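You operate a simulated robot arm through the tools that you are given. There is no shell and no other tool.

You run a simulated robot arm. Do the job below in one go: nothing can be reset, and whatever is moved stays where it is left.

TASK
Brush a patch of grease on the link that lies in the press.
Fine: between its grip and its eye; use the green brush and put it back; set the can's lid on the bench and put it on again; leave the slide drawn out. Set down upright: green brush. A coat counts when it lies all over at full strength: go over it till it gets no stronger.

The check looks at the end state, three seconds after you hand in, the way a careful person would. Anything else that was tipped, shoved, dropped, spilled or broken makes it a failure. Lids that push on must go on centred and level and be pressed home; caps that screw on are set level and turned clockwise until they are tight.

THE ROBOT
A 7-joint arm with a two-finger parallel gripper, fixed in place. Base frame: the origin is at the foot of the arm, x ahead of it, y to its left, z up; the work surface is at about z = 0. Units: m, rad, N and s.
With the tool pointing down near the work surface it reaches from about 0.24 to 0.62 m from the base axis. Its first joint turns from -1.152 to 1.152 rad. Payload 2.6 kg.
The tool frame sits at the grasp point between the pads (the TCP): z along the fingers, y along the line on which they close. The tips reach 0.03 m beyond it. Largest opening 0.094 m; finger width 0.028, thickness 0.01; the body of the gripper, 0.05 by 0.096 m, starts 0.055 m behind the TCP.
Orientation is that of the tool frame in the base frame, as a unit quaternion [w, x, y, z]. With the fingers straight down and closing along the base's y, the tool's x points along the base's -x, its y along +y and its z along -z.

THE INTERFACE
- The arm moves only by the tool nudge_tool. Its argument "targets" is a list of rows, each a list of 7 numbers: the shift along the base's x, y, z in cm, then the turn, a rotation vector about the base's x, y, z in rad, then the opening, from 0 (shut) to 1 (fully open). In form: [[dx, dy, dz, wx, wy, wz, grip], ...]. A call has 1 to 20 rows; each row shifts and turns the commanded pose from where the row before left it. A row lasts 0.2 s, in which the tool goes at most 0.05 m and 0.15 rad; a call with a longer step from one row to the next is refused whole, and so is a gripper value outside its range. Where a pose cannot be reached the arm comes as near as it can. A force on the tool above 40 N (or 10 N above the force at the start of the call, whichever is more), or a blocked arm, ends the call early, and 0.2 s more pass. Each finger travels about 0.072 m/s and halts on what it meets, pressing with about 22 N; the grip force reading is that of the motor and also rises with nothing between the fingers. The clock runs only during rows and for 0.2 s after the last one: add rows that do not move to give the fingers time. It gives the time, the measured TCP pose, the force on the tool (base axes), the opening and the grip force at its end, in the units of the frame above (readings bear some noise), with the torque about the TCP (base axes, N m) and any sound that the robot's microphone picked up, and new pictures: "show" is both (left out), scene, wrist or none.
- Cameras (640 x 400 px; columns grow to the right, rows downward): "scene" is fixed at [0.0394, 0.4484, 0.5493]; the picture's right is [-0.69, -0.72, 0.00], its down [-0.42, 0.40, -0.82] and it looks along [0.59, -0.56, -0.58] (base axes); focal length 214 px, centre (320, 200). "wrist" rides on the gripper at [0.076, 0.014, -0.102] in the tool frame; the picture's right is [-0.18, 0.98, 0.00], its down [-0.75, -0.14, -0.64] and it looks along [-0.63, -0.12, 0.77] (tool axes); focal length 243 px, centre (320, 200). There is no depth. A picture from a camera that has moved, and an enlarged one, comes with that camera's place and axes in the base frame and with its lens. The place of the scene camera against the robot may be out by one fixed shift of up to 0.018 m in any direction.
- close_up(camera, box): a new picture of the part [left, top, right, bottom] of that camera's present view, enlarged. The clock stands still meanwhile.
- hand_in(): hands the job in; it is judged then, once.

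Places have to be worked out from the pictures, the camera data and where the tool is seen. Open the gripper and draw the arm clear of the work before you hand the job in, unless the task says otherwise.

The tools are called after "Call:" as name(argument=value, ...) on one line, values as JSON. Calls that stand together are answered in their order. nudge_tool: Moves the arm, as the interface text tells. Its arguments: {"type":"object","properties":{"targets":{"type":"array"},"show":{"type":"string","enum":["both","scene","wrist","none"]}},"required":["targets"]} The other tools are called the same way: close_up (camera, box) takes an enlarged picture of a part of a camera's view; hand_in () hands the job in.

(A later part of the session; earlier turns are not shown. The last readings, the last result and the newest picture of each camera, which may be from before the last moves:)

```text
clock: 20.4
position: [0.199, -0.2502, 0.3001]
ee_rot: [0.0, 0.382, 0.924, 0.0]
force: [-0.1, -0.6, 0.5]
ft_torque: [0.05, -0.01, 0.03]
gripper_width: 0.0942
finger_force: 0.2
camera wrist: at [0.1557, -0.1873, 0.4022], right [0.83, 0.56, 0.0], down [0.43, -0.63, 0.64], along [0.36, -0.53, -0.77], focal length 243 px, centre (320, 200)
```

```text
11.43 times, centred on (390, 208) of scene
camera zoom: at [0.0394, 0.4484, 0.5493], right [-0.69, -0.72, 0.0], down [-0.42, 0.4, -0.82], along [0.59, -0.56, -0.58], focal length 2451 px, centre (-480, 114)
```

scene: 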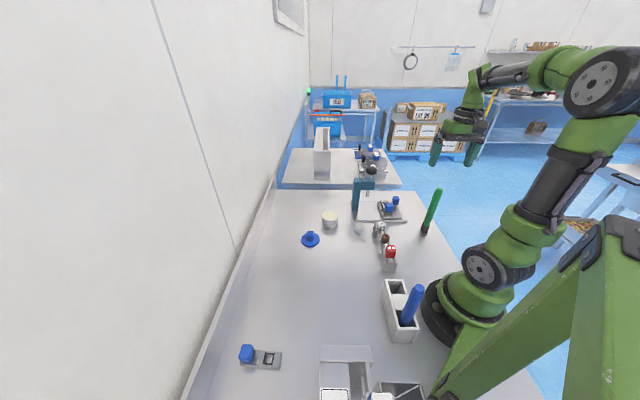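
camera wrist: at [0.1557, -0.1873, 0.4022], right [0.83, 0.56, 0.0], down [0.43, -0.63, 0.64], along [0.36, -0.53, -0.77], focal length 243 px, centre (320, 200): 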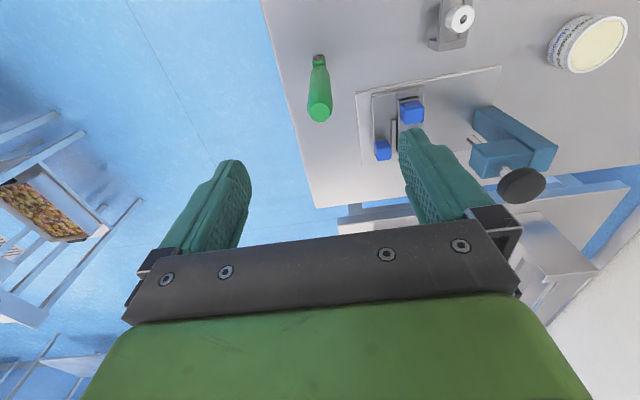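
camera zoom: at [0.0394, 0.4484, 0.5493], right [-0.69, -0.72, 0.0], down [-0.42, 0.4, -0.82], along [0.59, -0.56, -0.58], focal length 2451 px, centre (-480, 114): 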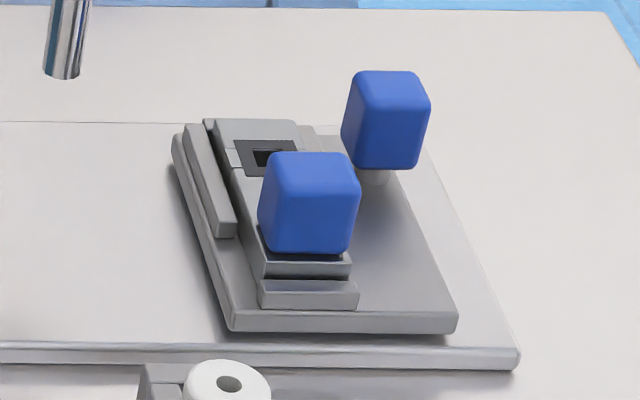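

The bristle block is about 18 mm (along e1) by 24 mm (along e2), and the handle is centred below the tool. I descend around the handle to grip it at about z = 0.153.

Call:
nudge_tool(targets=[[-0.1, 0.05, -4.0, 0, 0, 0, 1], [0, 0, -4.0, 0, 0, 0, 1], [0, 0, -4.0, 0, 0, 0, 1], [0, 0, -2.6, 0, 0, 0, 1], [0, 0, 0, 0, 0, 0, 1], [0, 0, 0, 0, 0, 0, 1]], show="both")

Call:
close_up(camera="scene", box=[390, 150, 490, 250])

Call:
close_up(camera="wrist", box=[220, 40, 420, 240])

```text
clock: 21.8
position: [0.1992, -0.2492, 0.1522]
ee_rot: [0.0, 0.381, 0.924, 0.0]
force: [-0.8, 0.1, 0.1]
ft_torque: [0.01, 0.02, 0.0]
gripper_width: 0.0939
finger_force: 0.1
camera wrist: at [0.1554, -0.1858, 0.2546], right [0.82, 0.57, 0.0], down [0.43, -0.63, 0.64], along [0.36, -0.53, -0.77], focal length 243 px, centre (320, 200)
```

scene: 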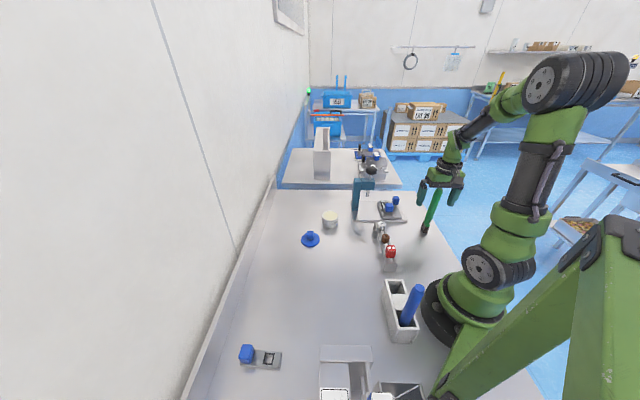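
wrist: 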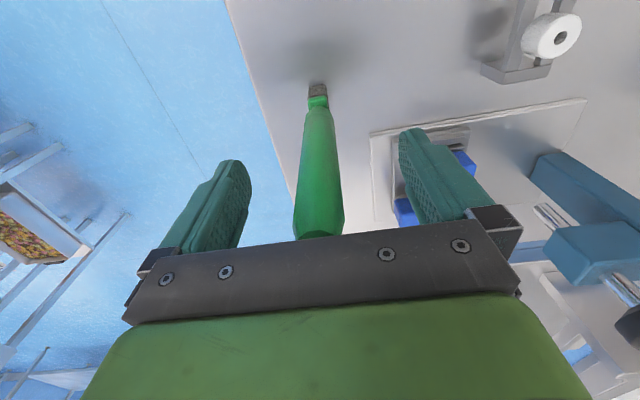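

```text
4.00 times, centred on (440, 200) of scene
camera zoom: at [0.0394, 0.4484, 0.5493], right [-0.69, -0.72, 0.0], down [-0.42, 0.4, -0.82], along [0.59, -0.56, -0.58], focal length 858 px, centre (-160, 200)
```

zoom: 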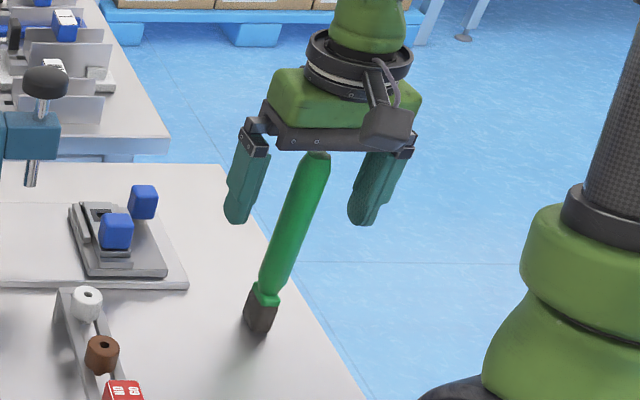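

```text
2.00 times, centred on (320, 140) of wrist
camera zoom: at [0.1554, -0.1858, 0.2546], right [0.82, 0.57, 0.0], down [0.43, -0.63, 0.64], along [0.36, -0.53, -0.77], focal length 485 px, centre (320, 320)
```

zoom: 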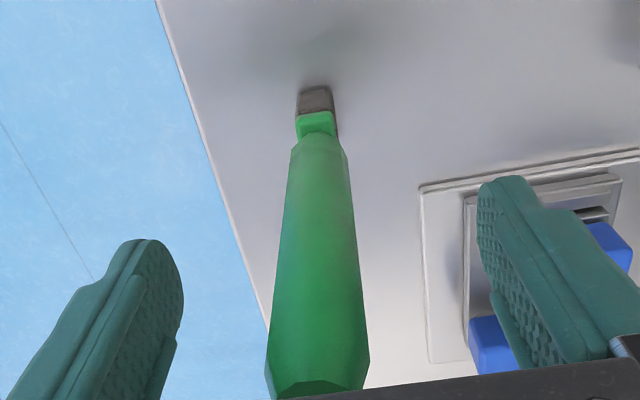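

The handle stands between the fingers, nearly centred. I close on it.

Call:
nudge_tool(targets=[[0, 0, 0, 0, 0, 0, 0.6], [0, 0, 0, 0, 0, 0, 0.3], [0, 0, 0, 0, 0, 0, 0], [0, 0, 0, 0, 0, 0, 0], [0, 0, 0, 0, 0, 0, 0], [0, 0, 0, 0, 0, 0, 0]], show="none")

Call:
close_up(camera="scene", box=[390, 150, 490, 250])

Call:
close_up(camera="wrist", box=[220, 40, 420, 240])

```text
clock: 23.2
position: [0.1994, -0.2494, 0.1519]
ee_rot: [0.0, 0.382, 0.924, -0.001]
force: [0.8, -1.2, 0.1]
ft_torque: [0.01, 0.02, 0.0]
gripper_width: 0.0232
finger_force: 21.7
```

```text
4.00 times, centred on (440, 200) of scene
camera zoom: at [0.0394, 0.4484, 0.5493], right [-0.69, -0.72, 0.0], down [-0.42, 0.4, -0.82], along [0.59, -0.56, -0.58], focal length 858 px, centre (-160, 200)
```

zoom: 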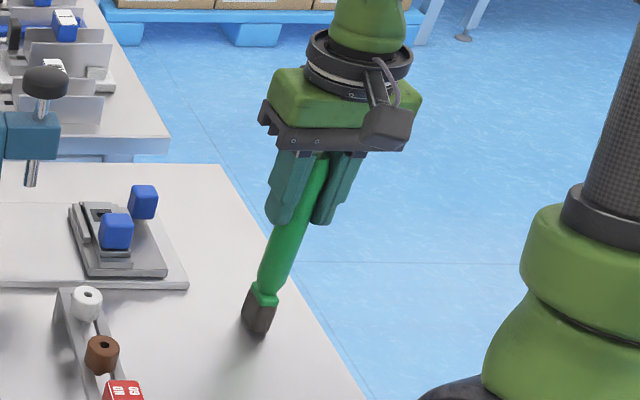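

```text
2.00 times, centred on (320, 140) of wrist
camera zoom: at [0.1554, -0.1858, 0.2548], right [0.82, 0.57, 0.0], down [0.43, -0.63, 0.64], along [0.36, -0.53, -0.77], focal length 485 px, centre (320, 320)
```

zoom: 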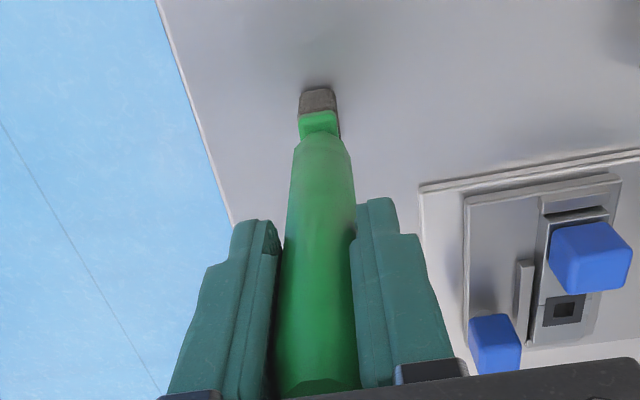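

The brush is held (23 mm) and upright; the bristle tip is 0.152 m below the TCP. I lift it straight up and carry it round to above the can, turning the tool by +90° on the way.

Call:
nudge_tool(targets=[[0, 0, 2.0, 0, 0, 0, 0], [0, 0, 4.0, 0, 0, 0, 0], [0, 0, 4.0, 0, 0, 0, 0], [0, 0, 4.0, 0, 0, 0, 0], [1.68, 2.49, 0, 0, 0, 0.1309, 0], [1.68, 2.49, 0, 0, 0, 0.1309, 0], [1.68, 2.49, 0, 0, 0, 0.1309, 0], [1.68, 2.49, 0, 0, 0, 0.1309, 0], [1.68, 2.49, 0, 0, 0, 0.1309, 0], [1.7, 2.5, 0, 0, 0, 0.1309, 0], [2.9, 1.19, 0, 0, 0, 0.1309, 0], [2.9, 1.19, 0, 0, 0, 0.1309, 0], [2.9, 1.19, 0, 0, 0, 0.1309, 0], [2.9, 1.19, 0, 0, 0, 0.1309, 0], [2.9, 1.19, 0, 0, 0, 0.1309, 0], [2.88, 1.17, 0, 0, 0, 0.1309, 0], [0, 0, 0, 0, 0, 0, 0], [0, 0, 0, 0, 0, 0, 0]], show="both")

Call:
close_up(camera="scene", box=[280, 130, 380, 240])

Call:
close_up(camera="wrist", box=[240, 0, 400, 130])

```text
clock: 27.0
position: [0.4754, -0.0276, 0.2936]
ee_rot: [0.0, -0.383, 0.924, -0.001]
force: [-0.7, 0.5, 0.0]
ft_torque: [-0.03, 0.03, 0.0]
gripper_width: 0.0235
finger_force: 21.7
camera wrist: at [0.4113, -0.0726, 0.3959], right [-0.57, 0.82, 0.0], down [0.63, 0.43, 0.64], along [0.53, 0.36, -0.77], focal length 243 px, centre (320, 200)
```

scene: 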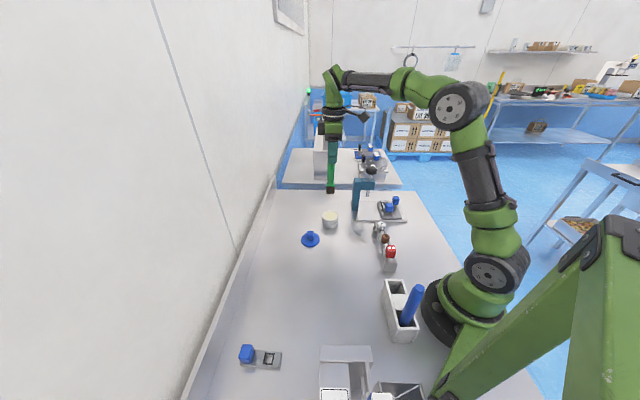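
wrist: 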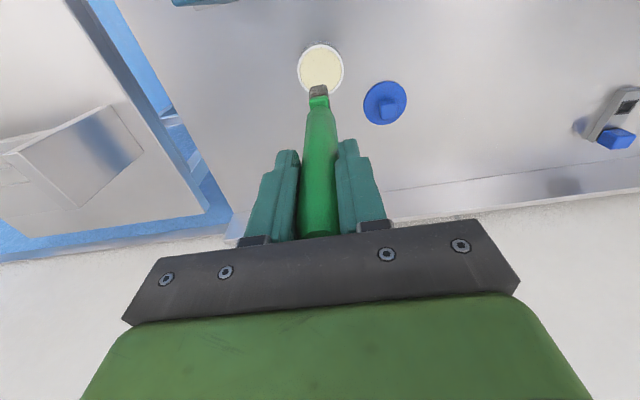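

```text
3.64 times, centred on (330, 185) of scene
camera zoom: at [0.0394, 0.4484, 0.5493], right [-0.69, -0.72, 0.0], down [-0.42, 0.4, -0.82], along [0.59, -0.56, -0.58], focal length 780 px, centre (284, 254)
```

zoom: 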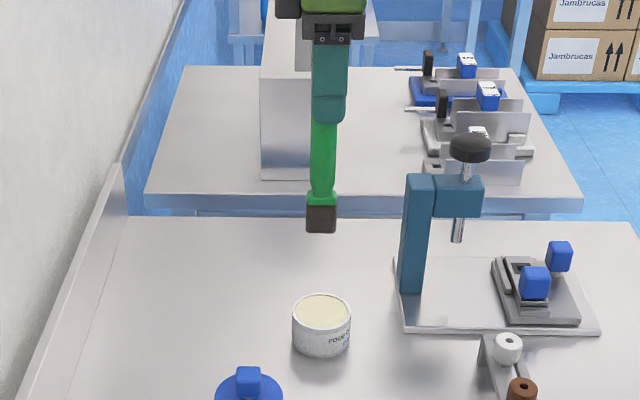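

```text
3.08 times, centred on (320, 65) of wrist
camera zoom: at [0.4113, -0.0726, 0.3959], right [-0.57, 0.82, 0.0], down [0.63, 0.43, 0.64], along [0.53, 0.36, -0.77], focal length 746 px, centre (320, 615)
```

zoom: 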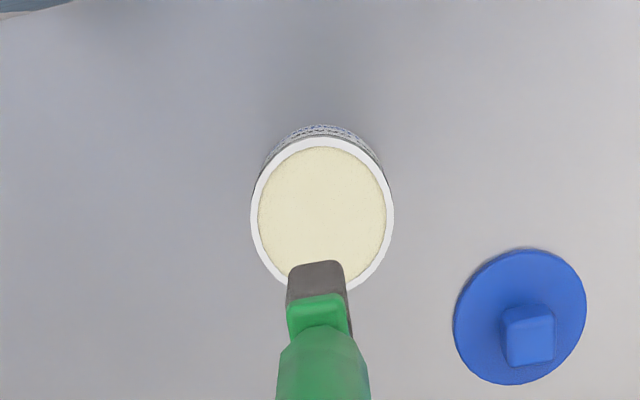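

The brush hangs straight; the can's centre looks about 4 mm toward −e1 from the brush. I correct that and lower the bristles to just above the rim (z ≈ 0.045).

Call:
nudge_tool(targets=[[-0.28, -0.28, -3.0, 0, 0, 0, 0], [0, 0, -4.0, 0, 0, 0, 0], [0, 0, -2.4, 0, 0, 0, 0], [0, 0, 0, 0, 0, 0, 0], [0, 0, 0, 0, 0, 0, 0]], show="none")

Call:
close_up(camera="scene", box=[300, 170, 360, 240])

Call:
close_up(camera="wrist", box=[270, 40, 370, 130])

```text
clock: 28.2
position: [0.4718, -0.0322, 0.2004]
ee_rot: [0.0, -0.383, 0.924, -0.001]
force: [1.0, 0.4, -0.7]
ft_torque: [-0.02, 0.01, -0.01]
gripper_width: 0.0232
finger_force: 21.9
```

```text
5.71 times, centred on (330, 205) of scene
camera zoom: at [0.0394, 0.4484, 0.5493], right [-0.69, -0.72, 0.0], down [-0.42, 0.4, -0.82], along [0.59, -0.56, -0.58], focal length 1226 px, centre (263, 171)
```

zoom: 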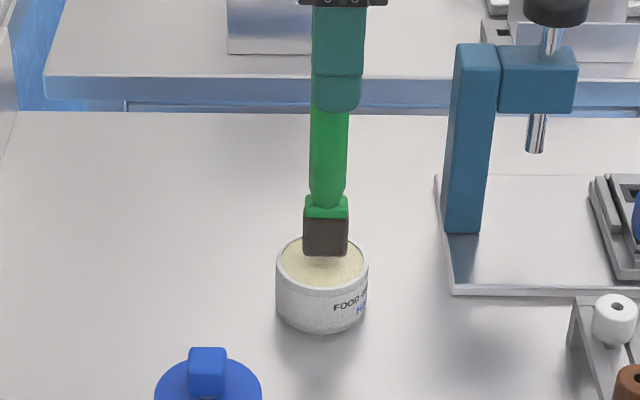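

```text
4.44 times, centred on (320, 85) of wrist
camera zoom: at [0.4079, -0.0763, 0.3014], right [-0.57, 0.82, 0.0], down [0.63, 0.43, 0.64], along [0.53, 0.36, -0.77], focal length 1078 px, centre (320, 711)
```

zoom: 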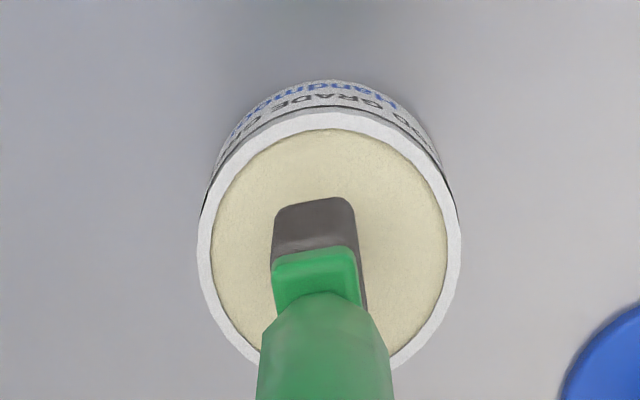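

The brush is well centred over the grease. I dip it about 16 mm down, to roughly z = 0.032 at the tip, and look.

Call:
nudge_tool(targets=[[0, 0, -0.6, 0, 0, 0, 0], [0, 0, -0.5, 0, 0, 0, 0], [0, 0, -0.5, 0, 0, 0, 0], [0, 0, 0, 0, 0, 0, 0]], show="none")

Call:
close_up(camera="scene", box=[310, 190, 350, 235])

Call:
close_up(camera="wrist", box=[270, 40, 370, 130])

```text
clock: 29.2
position: [0.4714, -0.0313, 0.1834]
ee_rot: [0.002, -0.384, 0.923, 0.0]
force: [0.3, 1.8, 19.2]
ft_torque: [0.2, -0.14, 0.02]
gripper_width: 0.0237
finger_force: 21.9
```

```text
8.89 times, centred on (330, 212) of scene
camera zoom: at [0.0393, 0.4484, 0.5493], right [-0.69, -0.72, 0.0], down [-0.42, 0.4, -0.82], along [0.59, -0.56, -0.58], focal length 1906 px, centre (231, 89)
```

zoom: 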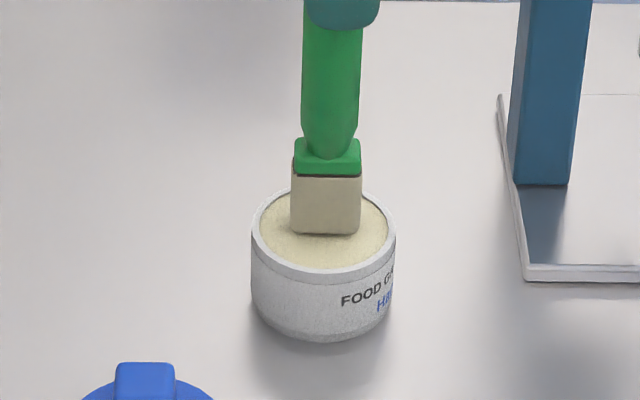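

```text
4.44 times, centred on (320, 85) of wrist
camera zoom: at [0.4082, -0.076, 0.2864], right [-0.57, 0.82, 0.0], down [0.63, 0.43, 0.64], along [0.53, 0.36, -0.76], focal length 1078 px, centre (320, 711)
```

zoom: 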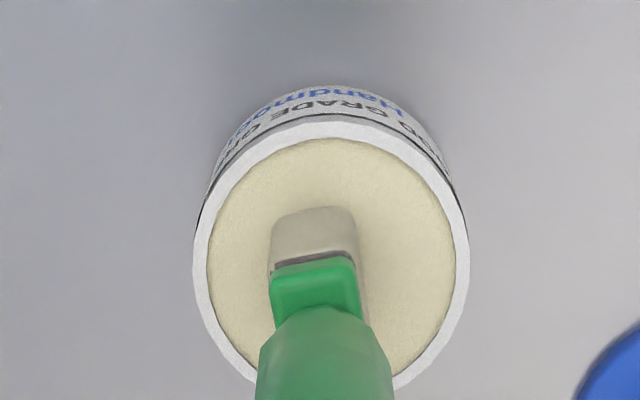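

The bristles are now coated with grease (contact at about 19 N). I lift clear and carry the brush over toward the press, stopping beside the link to view the patch.

Call:
nudge_tool(targets=[[0, 0, 1.5, 0, 0, 0, 0], [0, 0, 3.5, 0, 0, 0, 0], [0, 0, 4.2, 0, 0, 0, 0], [0, 0, 4.2, 0, 0, 0, 0], [0, 0, 3.6, 0, 0, 0, 0], [-2.5, -2.55, 0, 0, 0, 0, 0], [-2.5, -2.55, 0, 0, 0, 0, 0], [-2.5, -2.55, 0, 0, 0, 0, 0], [-2.5, -2.55, 0, 0, 0, 0, 0], [-2.5, -2.55, 0, 0, 0, 0, 0], [-2.4, -2.55, 0, 0, 0, 0, 0], [0, 0, 0, 0, 0, 0, 0], [0, 0, 0, 0, 0, 0, 0]], show="both")

Call:
close_up(camera="wrist", box=[240, 20, 360, 120])

Call:
close_up(camera="scene", box=[310, 190, 350, 235])

```text
clock: 32.0
position: [0.3236, -0.1866, 0.355]
ee_rot: [0.0, -0.384, 0.923, 0.0]
force: [-0.4, 0.0, -1.0]
ft_torque: [0.01, 0.03, -0.01]
gripper_width: 0.0234
finger_force: 22.1
camera wrist: at [0.2595, -0.2296, 0.457], right [-0.57, 0.82, 0.0], down [0.63, 0.43, 0.64], along [0.53, 0.36, -0.77], focal length 243 px, centre (320, 200)
```

scene: 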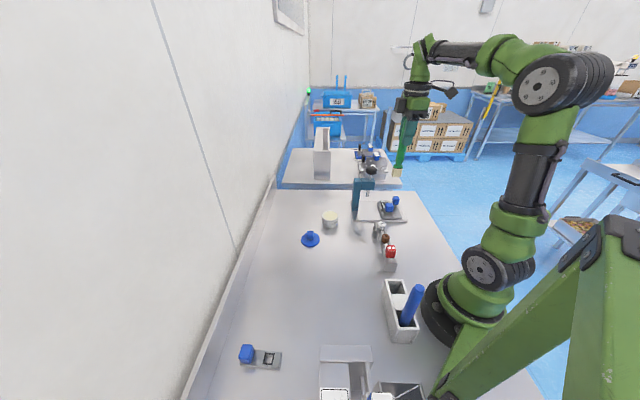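
wrist: 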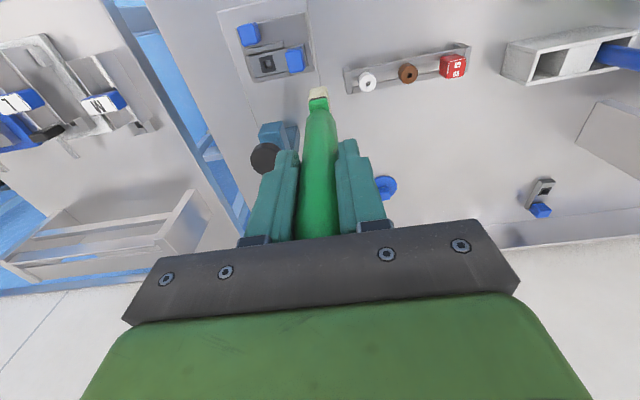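

```text
4.00 times, centred on (300, 70) of wrist
camera zoom: at [0.2595, -0.2296, 0.457], right [-0.57, 0.82, 0.0], down [0.63, 0.43, 0.64], along [0.53, 0.36, -0.77], focal length 970 px, centre (400, 720)
```

zoom: 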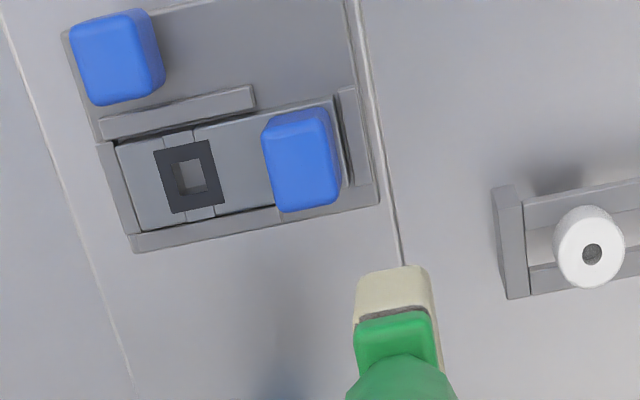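

```text
8.89 times, centred on (330, 212) of scene
camera zoom: at [0.0394, 0.4484, 0.5493], right [-0.69, -0.72, 0.0], down [-0.42, 0.4, -0.82], along [0.59, -0.56, -0.58], focal length 1906 px, centre (231, 89)
```

zoom: 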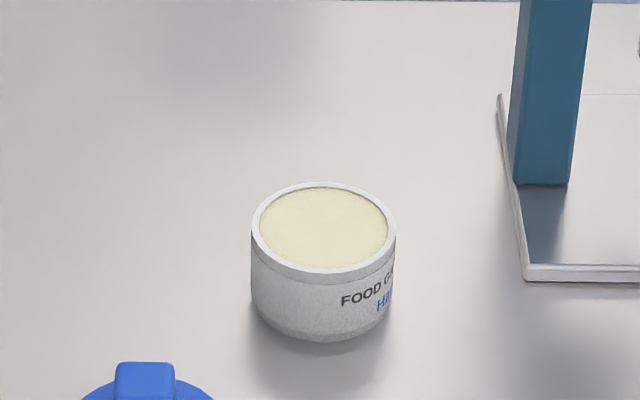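

I see the link clearly: eye centred at about (0.371, −0.2525), the gap to the grip about 25 mm long and 29 mm wide, centred near (0.355, −0.236). I bring the brush over that centre, with the tip still about 5 cm above the link, to check alignment.

Call:
nudge_tool(targets=[[1.05, -1.68, -2.5, 0, 0, 0, 0], [1.05, -1.68, -2.5, 0, 0, 0, 0], [1.06, -1.68, -2.5, 0, 0, 0, 0], [0, 0, -3.0, 0, 0, 0, 0], [0, 0, -2.0, 0, 0, 0, 0], [0, 0, 0, 0, 0, 0, 0], [0, 0, 0, 0, 0, 0, 0]], show="wrist")

Call:
close_up(camera="wrist", box=[270, 20, 380, 110])

Call:
close_up(camera="scene", box=[360, 160, 420, 230])

```text
clock: 33.6
position: [0.3545, -0.2373, 0.2278]
ee_rot: [0.0, -0.384, 0.923, 0.0]
force: [-0.6, 0.4, -0.9]
ft_torque: [0.0, 0.0, 0.04]
gripper_width: 0.0234
finger_force: 21.7
camera wrist: at [0.2905, -0.2803, 0.3303], right [-0.57, 0.82, 0.0], down [0.63, 0.43, 0.64], along [0.53, 0.36, -0.77], focal length 243 px, centre (320, 200)
```

wrist: 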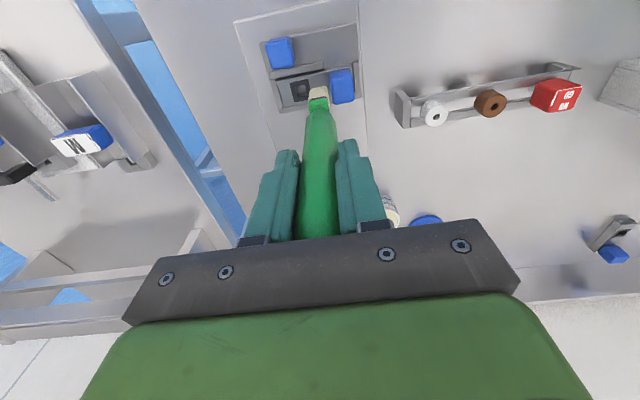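

```text
4.44 times, centred on (325, 65) of wrist
camera zoom: at [0.2905, -0.2803, 0.3303], right [-0.57, 0.82, 0.0], down [0.63, 0.43, 0.64], along [0.53, 0.36, -0.77], focal length 1078 px, centre (298, 800)
```

zoom: 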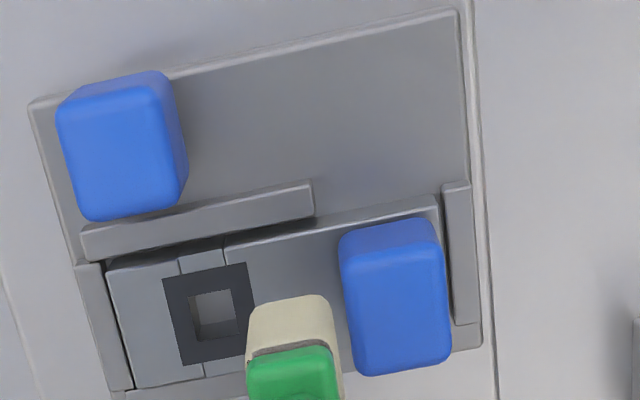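

```text
5.71 times, centred on (390, 195) of scene
camera zoom: at [0.0394, 0.4484, 0.5493], right [-0.69, -0.72, 0.0], down [-0.42, 0.4, -0.82], along [0.59, -0.56, -0.58], focal length 1226 px, centre (-80, 229)
```

zoom: 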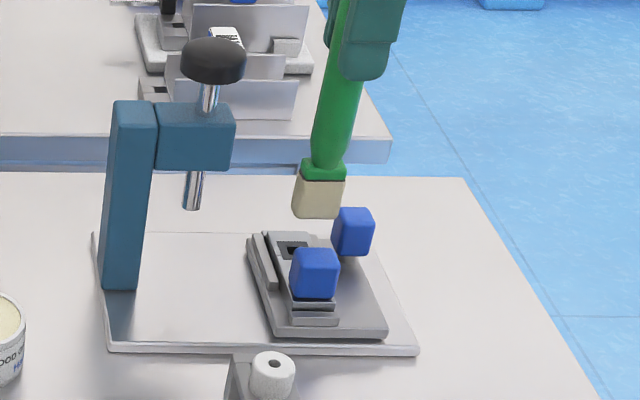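

The brush sits over the middle of the gap within about 2 mm. I lower to about 1 cm above the link and compare edges at nearly equal height.

Call:
nudge_tool(targets=[[0, 0, -1.5, 0, 0, 0, 0], [0, 0, -1.2, 0, 0, 0, 0], [0, 0, -0.7, 0, 0, 0, 0], [0, 0, 0, 0, 0, 0, 0], [0, 0, 0, 0, 0, 0, 0]], show="none")

Call:
close_up(camera="wrist", box=[270, 40, 380, 120])

Call:
close_up(camera="scene", box=[370, 180, 410, 225])

```text
clock: 34.8
position: [0.3549, -0.2354, 0.1946]
ee_rot: [0.0, -0.383, 0.924, 0.0]
force: [0.1, 0.0, -0.4]
ft_torque: [0.0, -0.02, -0.04]
gripper_width: 0.0235
finger_force: 21.9
```

```text
5.00 times, centred on (325, 80) of wrist
camera zoom: at [0.2903, -0.2793, 0.2964], right [-0.57, 0.82, 0.0], down [0.63, 0.43, 0.64], along [0.53, 0.36, -0.77], focal length 1213 px, centre (295, 800)
```

zoom: 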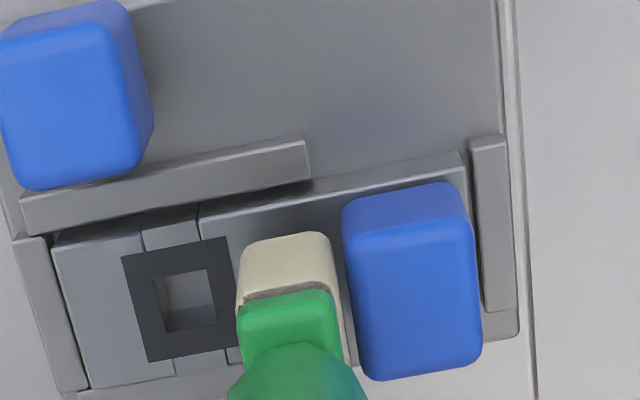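

```text
8.89 times, centred on (390, 202) of scene
camera zoom: at [0.0394, 0.4484, 0.5493], right [-0.69, -0.72, 0.0], down [-0.42, 0.4, -0.82], along [0.59, -0.56, -0.58], focal length 1906 px, centre (-302, 178)
```

zoom: 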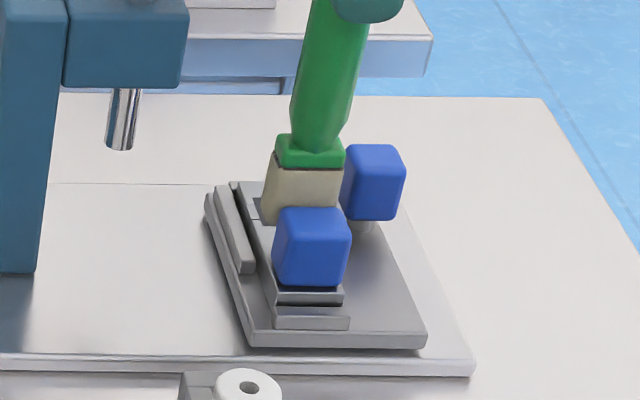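

I need a sharper look at the link's near edge against the bristle edge before touching down.

Call:
close_up(camera="wrist", box=[296, 70, 352, 112])

Call:
close_up(camera="scene", box=[380, 195, 404, 213])

```text
9.52 times, centred on (324, 91) of wrist
camera zoom: at [0.2903, -0.2793, 0.2964], right [-0.57, 0.82, 0.0], down [0.63, 0.43, 0.64], along [0.53, 0.36, -0.77], focal length 2311 px, centre (282, 1238)
```

zoom: 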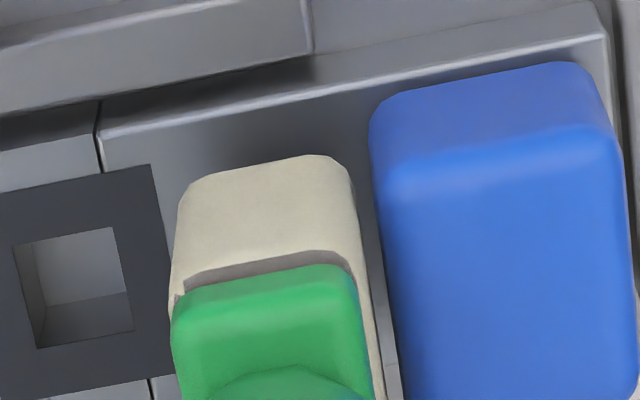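

```text
16.00 times, centred on (392, 204) of scene
camera zoom: at [0.0394, 0.4484, 0.5493], right [-0.69, -0.72, 0.0], down [-0.42, 0.4, -0.82], along [0.59, -0.56, -0.58], focal length 3432 px, centre (-832, 136)
```

zoom: 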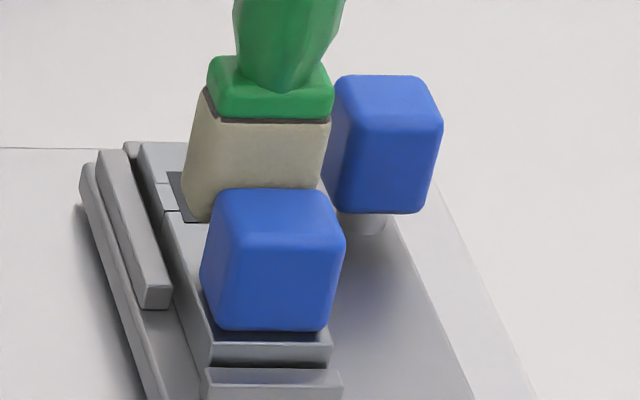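

The brush should shift about 1.2 mm away from the grip and 1.2 mm toward −e1 to be centred on the gap. I do that and lower gently toward contact.

Call:
nudge_tool(targets=[[0, -0.17, 0, 0, 0, 0, 0], [0, 0, -0.4, 0, 0, 0, 0], [0, 0, -0.3, 0, 0, 0, 0], [0, 0, -0.2, 0, 0, 0, 0], [0, 0, 0, 0, 0, 0, 0]], show="none")

Call:
close_up(camera="wrist", box=[290, 66, 360, 118])

Call:
close_up(camera="scene", box=[374, 195, 404, 217])

```text
clock: 36.0
position: [0.3544, -0.2374, 0.1854]
ee_rot: [0.0, -0.383, 0.924, 0.001]
force: [-0.6, 0.6, -0.3]
ft_torque: [0.0, 0.0, -0.02]
gripper_width: 0.0234
finger_force: 21.4
```

```text
7.69 times, centred on (325, 92) of wrist
camera zoom: at [0.2905, -0.2808, 0.2877], right [-0.57, 0.82, 0.0], down [0.63, 0.43, 0.64], along [0.53, 0.36, -0.77], focal length 1866 px, centre (282, 1031)
```

zoom: 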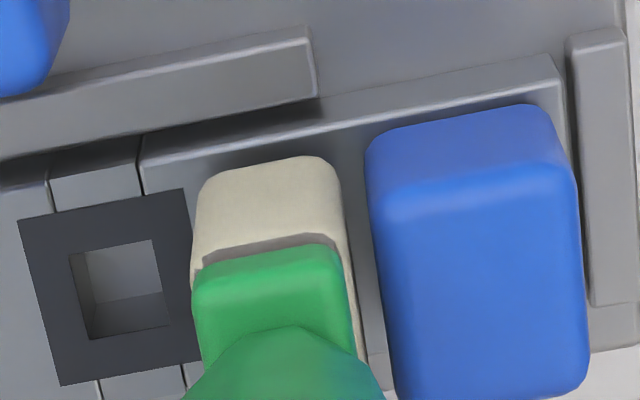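

```text
16.00 times, centred on (389, 206) of scene
camera zoom: at [0.0394, 0.4484, 0.5493], right [-0.69, -0.72, 0.0], down [-0.42, 0.4, -0.82], along [0.59, -0.56, -0.58], focal length 3432 px, centre (-784, 104)
```

zoom: 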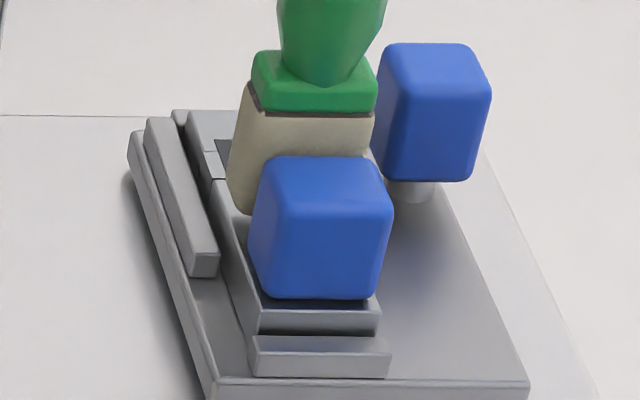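

The brush now spans the link's width and sits between eye frame and grip with small gaps on both sides. I lower by millimetres until there is a light contact force.

Call:
nudge_tool(targets=[[0, 0, -0.1, 0, 0, 0, 0], [0, 0, -0.1, 0, 0, 0, 0], [0, 0, -0.1, 0, 0, 0, 0], [0, 0, 0, 0, 0, 0, 0]], show="none")

Call:
close_up(camera="wrist", box=[290, 66, 360, 118])

```text
clock: 37.0
position: [0.3553, -0.2374, 0.1821]
ee_rot: [0.0, -0.383, 0.924, 0.001]
force: [0.1, 0.2, -0.5]
ft_torque: [-0.01, 0.01, -0.02]
gripper_width: 0.0236
finger_force: 21.9
```

```text
7.69 times, centred on (325, 92) of wrist
camera zoom: at [0.2906, -0.2811, 0.2844], right [-0.57, 0.82, 0.0], down [0.63, 0.43, 0.64], along [0.53, 0.36, -0.77], focal length 1866 px, centre (282, 1031)
```

zoom: 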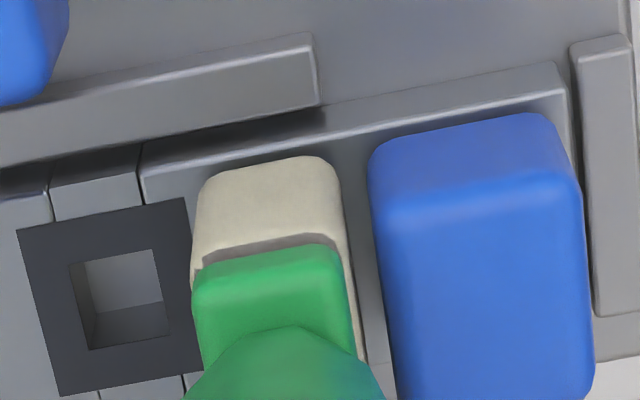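

No contact yet, so the link top is a little lower than z = 0.03. I zoom in further to check where the bristles stand against the link's near edge.

Call:
close_up(camera="wrist", box=[300, 74, 336, 100])

Call:
close_up(camera="scene", box=[380, 196, 400, 212])

```text
15.38 times, centred on (318, 87) of wrist
camera zoom: at [0.2906, -0.2811, 0.2844], right [-0.57, 0.82, 0.0], down [0.63, 0.43, 0.64], along [0.53, 0.36, -0.77], focal length 3733 px, centre (351, 1938)
```

zoom: 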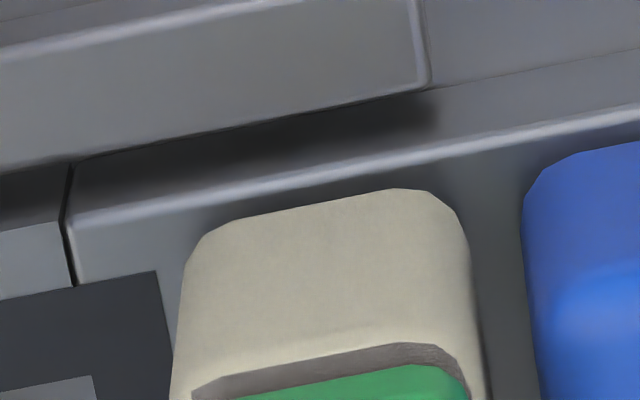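

```text
16.00 times, centred on (390, 204) of scene
camera zoom: at [0.0394, 0.4484, 0.5493], right [-0.69, -0.72, 0.0], down [-0.42, 0.4, -0.82], along [0.59, -0.56, -0.58], focal length 3432 px, centre (-800, 136)
```

zoom: 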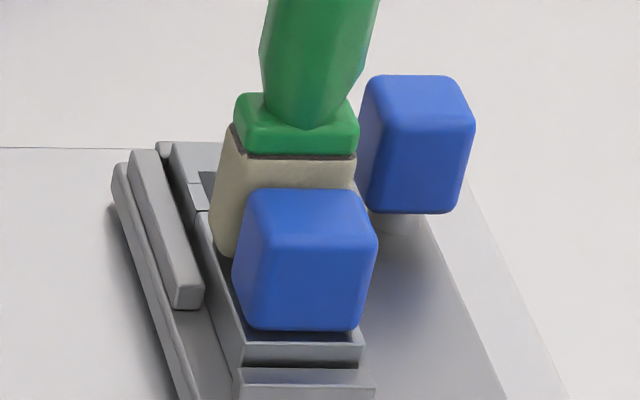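

The bristle footprint is centred: about 1 mm inside the side edges and about 3 mm from both eye frame and grip. I keep lowering in 1 mm steps to contact.

Call:
nudge_tool(targets=[[0, 0, -0.1, 0, 0, 0, 0], [0, 0, -0.1, 0, 0, 0, 0], [0, 0, 0, 0, 0, 0, 0]], show="none")

Call:
close_up(camera="wrist", box=[300, 74, 336, 100])

```text
clock: 37.8
position: [0.3549, -0.2366, 0.1801]
ee_rot: [0.0, -0.384, 0.923, 0.0]
force: [0.0, 0.1, -1.2]
ft_torque: [-0.02, 0.0, 0.0]
gripper_width: 0.0232
finger_force: 22.0
```

```text
15.38 times, centred on (318, 87) of wrist
camera zoom: at [0.2906, -0.2807, 0.283], right [-0.57, 0.82, 0.0], down [0.63, 0.43, 0.64], along [0.53, 0.36, -0.77], focal length 3733 px, centre (351, 1938)
```

zoom: 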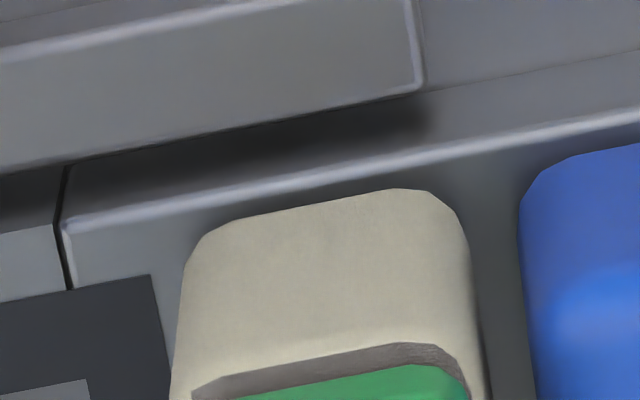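

Still no contact. I go on down 3 mm in 1 mm steps.

Call:
nudge_tool(targets=[[0, 0, -0.1, 0, 0, 0, 0], [0, 0, -0.1, 0, 0, 0, 0], [0, 0, -0.1, 0, 0, 0, 0], [0, 0, 0, 0, 0, 0, 0]], show="none")

Call:
close_up(camera="wrist", box=[300, 74, 336, 100])

```text
clock: 38.8
position: [0.356, -0.2365, 0.1771]
ee_rot: [0.002, -0.383, 0.924, -0.001]
force: [-0.3, 1.8, 20.1]
ft_torque: [0.38, 0.18, -0.01]
gripper_width: 0.0238
finger_force: 21.6
```

```text
15.38 times, centred on (318, 87) of wrist
camera zoom: at [0.2909, -0.2806, 0.2802], right [-0.57, 0.82, 0.0], down [0.63, 0.43, 0.64], along [0.53, 0.36, -0.77], focal length 3733 px, centre (351, 1938)
```

zoom: 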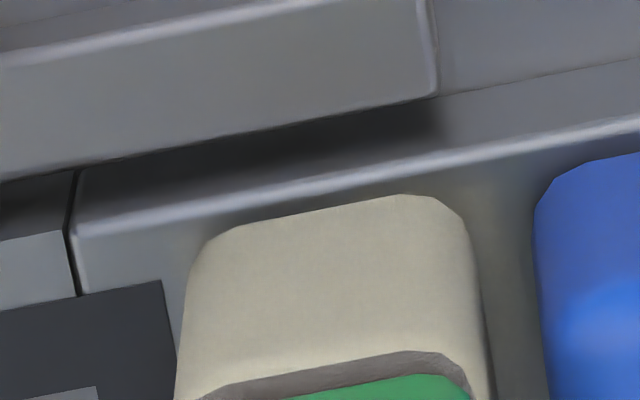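

Contact is made (20 N). I ease off slightly and brush short strokes of ±2.5 mm along the link and ±1 mm across, then lift to look.

Call:
nudge_tool(targets=[[0, 0, 0.05, 0, 0, 0, 0], [0.09, -0.09, 0, 0, 0, 0, 0], [0.08, -0.08, 0, 0, 0, 0, 0], [-0.09, 0.09, 0, 0, 0, 0, 0], [-0.08, 0.08, 0, 0, 0, 0, 0], [-0.09, 0.09, 0, 0, 0, 0, 0], [-0.08, 0.08, 0, 0, 0, 0, 0], [0.09, -0.09, 0, 0, 0, 0, 0], [0.08, -0.08, 0, 0, 0, 0, 0], [0.06, 0.06, 0, 0, 0, 0, 0], [-0.06, -0.06, 0, 0, 0, 0, 0], [-0.06, -0.06, 0, 0, 0, 0, 0], [0.06, 0.06, 0, 0, 0, 0, 0]], show="none")

Call:
close_up(camera="wrist", box=[290, 66, 360, 118])

Call:
close_up(camera="scene", box=[370, 185, 410, 217])

```text
clock: 41.6
position: [0.3528, -0.2387, 0.1787]
ee_rot: [0.0, -0.384, 0.924, 0.0]
force: [-1.7, 0.9, 4.3]
ft_torque: [0.11, 0.18, 0.0]
gripper_width: 0.0233
finger_force: 21.7
```

```text
7.69 times, centred on (325, 92) of wrist
camera zoom: at [0.2905, -0.2818, 0.2803], right [-0.57, 0.82, 0.0], down [0.63, 0.43, 0.64], along [0.53, 0.36, -0.77], focal length 1866 px, centre (282, 1031)
```

zoom: 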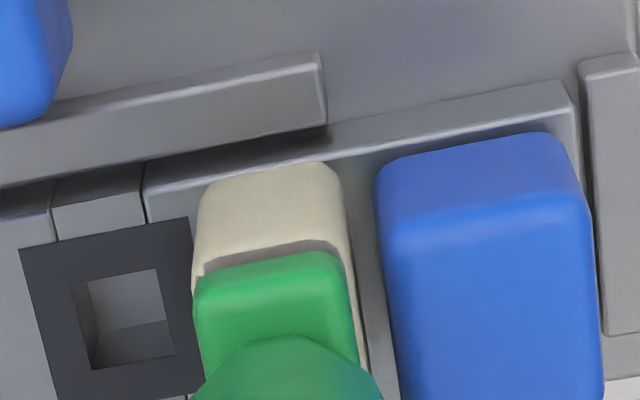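

```text
12.50 times, centred on (390, 201) of scene
camera zoom: at [0.0394, 0.4484, 0.5493], right [-0.69, -0.72, 0.0], down [-0.42, 0.4, -0.82], along [0.59, -0.56, -0.58], focal length 2681 px, centre (-555, 188)
```

zoom: 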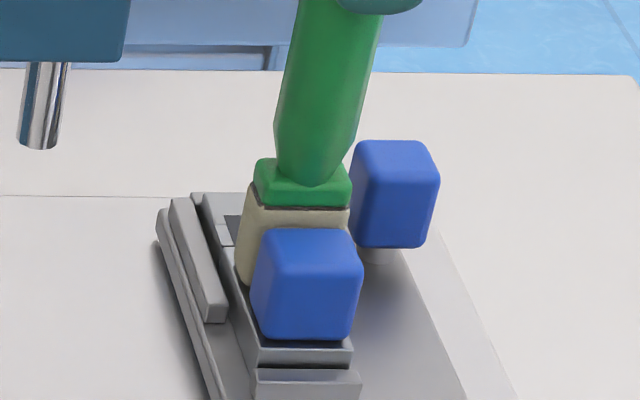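

After the first strokes I lift the brush and step aside to inspect the coat.

Call:
nudge_tool(targets=[[0, 0, 1.5, 0, 0, 0, 0], [0, 0, 3.5, 0, 0, 0, 0], [0, 0, 3.0, 0, 0, 0, 0], [-1.4, 2.0, 0, 0, 0, 0, 0], [-1.4, 2.0, 0, 0, 0, 0, 0], [0, 0, 0, 0, 0, 0, 0]], show="none")

Call:
close_up(camera="wrist", box=[240, 30, 340, 110])

Call:
close_up(camera="scene", box=[370, 185, 410, 217])

```text
clock: 43.0
position: [0.3252, -0.1985, 0.26]
ee_rot: [0.001, -0.384, 0.924, -0.001]
force: [-0.3, 0.5, 0.7]
ft_torque: [-0.03, 0.0, -0.02]
gripper_width: 0.0234
finger_force: 21.7
```

```text
5.00 times, centred on (290, 70) of wrist
camera zoom: at [0.2616, -0.2412, 0.3624], right [-0.57, 0.82, 0.0], down [0.63, 0.43, 0.64], along [0.53, 0.36, -0.77], focal length 1213 px, centre (470, 850)
```

zoom: 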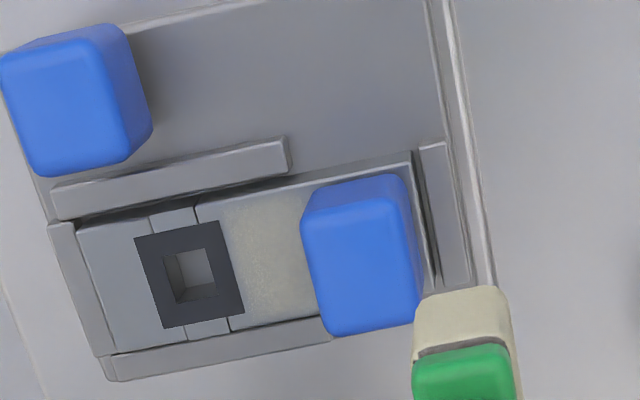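

```text
12.50 times, centred on (390, 201) of scene
camera zoom: at [0.0394, 0.4484, 0.5493], right [-0.69, -0.72, 0.0], down [-0.42, 0.4, -0.82], along [0.59, -0.56, -0.58], focal length 2681 px, centre (-555, 188)
```

zoom: 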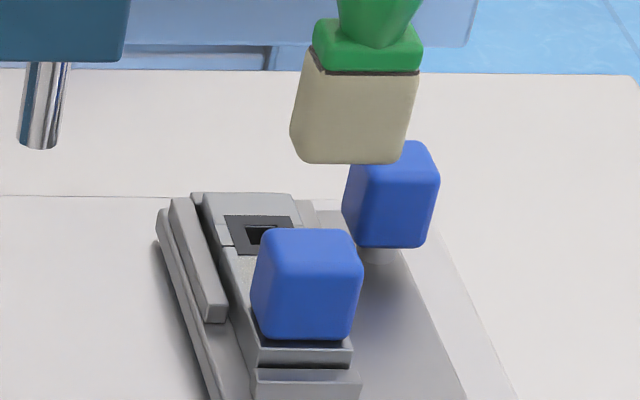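

A thin coat has appeared between the eye and the grip. I zoom in on it.

Call:
close_up(camera="wrist", box=[264, 62, 312, 100])

```text
10.53 times, centred on (288, 81) of wrist
camera zoom: at [0.2616, -0.2412, 0.3624], right [-0.57, 0.82, 0.0], down [0.63, 0.43, 0.64], along [0.53, 0.36, -0.77], focal length 2554 px, centre (657, 1453)
```

zoom: 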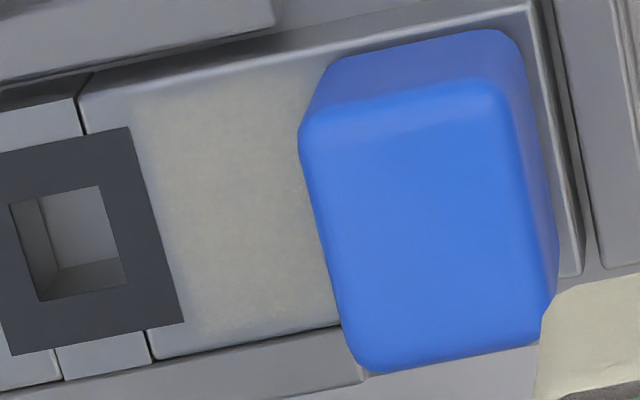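

The coat reaches from the eye frame to the grip but is still thin. I go back to the same place and brush more strokes.

Call:
nudge_tool(targets=[[1.4, -2.0, 0, 0, 0, 0, 0], [1.4, -2.0, 0, 0, 0, 0, 0], [0, 0, -3.5, 0, 0, 0, 0], [0, 0, -3.0, 0, 0, 0, 0], [0, 0, -1.2, 0, 0, 0, 0], [0, 0, -0.3, 0, 0, 0, 0], [0, 0, -0.04, 0, 0, 0, 0], [0.09, -0.09, 0, 0, 0, 0, 0], [0.08, -0.08, 0, 0, 0, 0, 0], [-0.09, 0.09, 0, 0, 0, 0, 0], [-0.08, 0.08, 0, 0, 0, 0, 0], [-0.09, 0.09, 0, 0, 0, 0, 0], [-0.08, 0.08, 0, 0, 0, 0, 0], [0.09, -0.09, 0, 0, 0, 0, 0], [0.08, -0.08, 0, 0, 0, 0, 0], [0.09, -0.09, 0, 0, 0, 0, 0], [0.08, -0.08, 0, 0, 0, 0, 0], [-0.17, 0.17, 0, 0, 0, 0, 0], [-0.17, 0.17, 0, 0, 0, 0, 0], [0.17, -0.17, 0, 0, 0, 0, 0]], show="none")

Call:
nudge_tool(targets=[[0.07, 0.07, 0, 0, 0, 0, 0], [0.12, -0.12, 0, 0, 0, 0, 0], [-0.12, 0.12, 0, 0, 0, 0, 0], [-0.12, 0.12, 0, 0, 0, 0, 0], [0.12, -0.12, 0, 0, 0, 0, 0], [-0.07, -0.07, 0, 0, 0, 0, 0], [-0.08, -0.08, 0, 0, 0, 0, 0], [0.12, -0.12, 0, 0, 0, 0, 0], [-0.12, 0.12, 0, 0, 0, 0, 0], [-0.12, 0.12, 0, 0, 0, 0, 0], [0.12, -0.12, 0, 0, 0, 0, 0], [0.08, 0.08, 0, 0, 0, 0, 0], [0, 0, 1.5, 0, 0, 0, 0], [0, 0, 3.5, 0, 0, 0, 0], [0, 0, 3.04, 0, 0, 0, 0], [-1.4, 2.0, 0, 0, 0, 0, 0], [-1.4, 2.0, 0, 0, 0, 0, 0], [0, 0, 0, 0, 0, 0, 0]], show="none")

Call:
close_up(camera="wrist", box=[264, 62, 312, 100])

Call:
close_up(camera="wrist", box=[240, 30, 340, 110])

```text
clock: 47.2
position: [0.3532, -0.2365, 0.1774]
ee_rot: [0.0, -0.383, 0.924, 0.001]
force: [-1.8, 1.4, 8.5]
ft_torque: [0.27, 0.32, 0.05]
gripper_width: 0.0234
finger_force: 22.0
```

```text
clock: 51.0
position: [0.3262, -0.1963, 0.2571]
ee_rot: [0.0, -0.384, 0.923, 0.0]
force: [-0.3, -0.3, -0.6]
ft_torque: [-0.01, -0.01, -0.01]
gripper_width: 0.0233
finger_force: 22.5
```

```text
10.53 times, centred on (288, 81) of wrist
camera zoom: at [0.2626, -0.2405, 0.3597], right [-0.57, 0.82, 0.0], down [0.63, 0.43, 0.64], along [0.53, 0.36, -0.77], focal length 2554 px, centre (657, 1453)
```

zoom: 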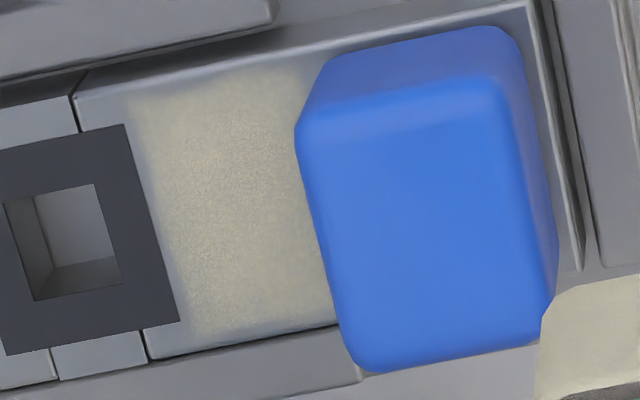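

```text
5.00 times, centred on (290, 70) of wrist
camera zoom: at [0.2626, -0.2405, 0.3597], right [-0.57, 0.82, 0.0], down [0.63, 0.43, 0.64], along [0.53, 0.36, -0.77], focal length 1213 px, centre (470, 850)
```

zoom: 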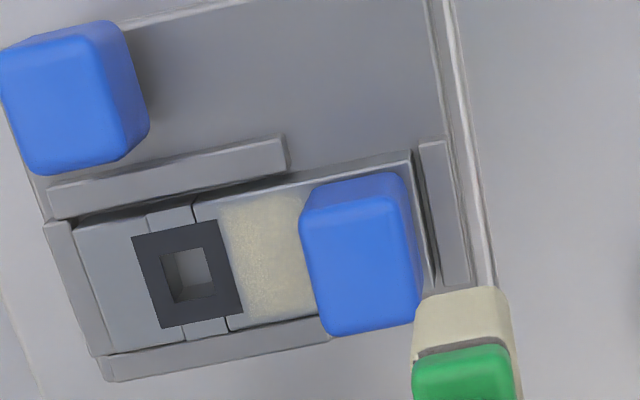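

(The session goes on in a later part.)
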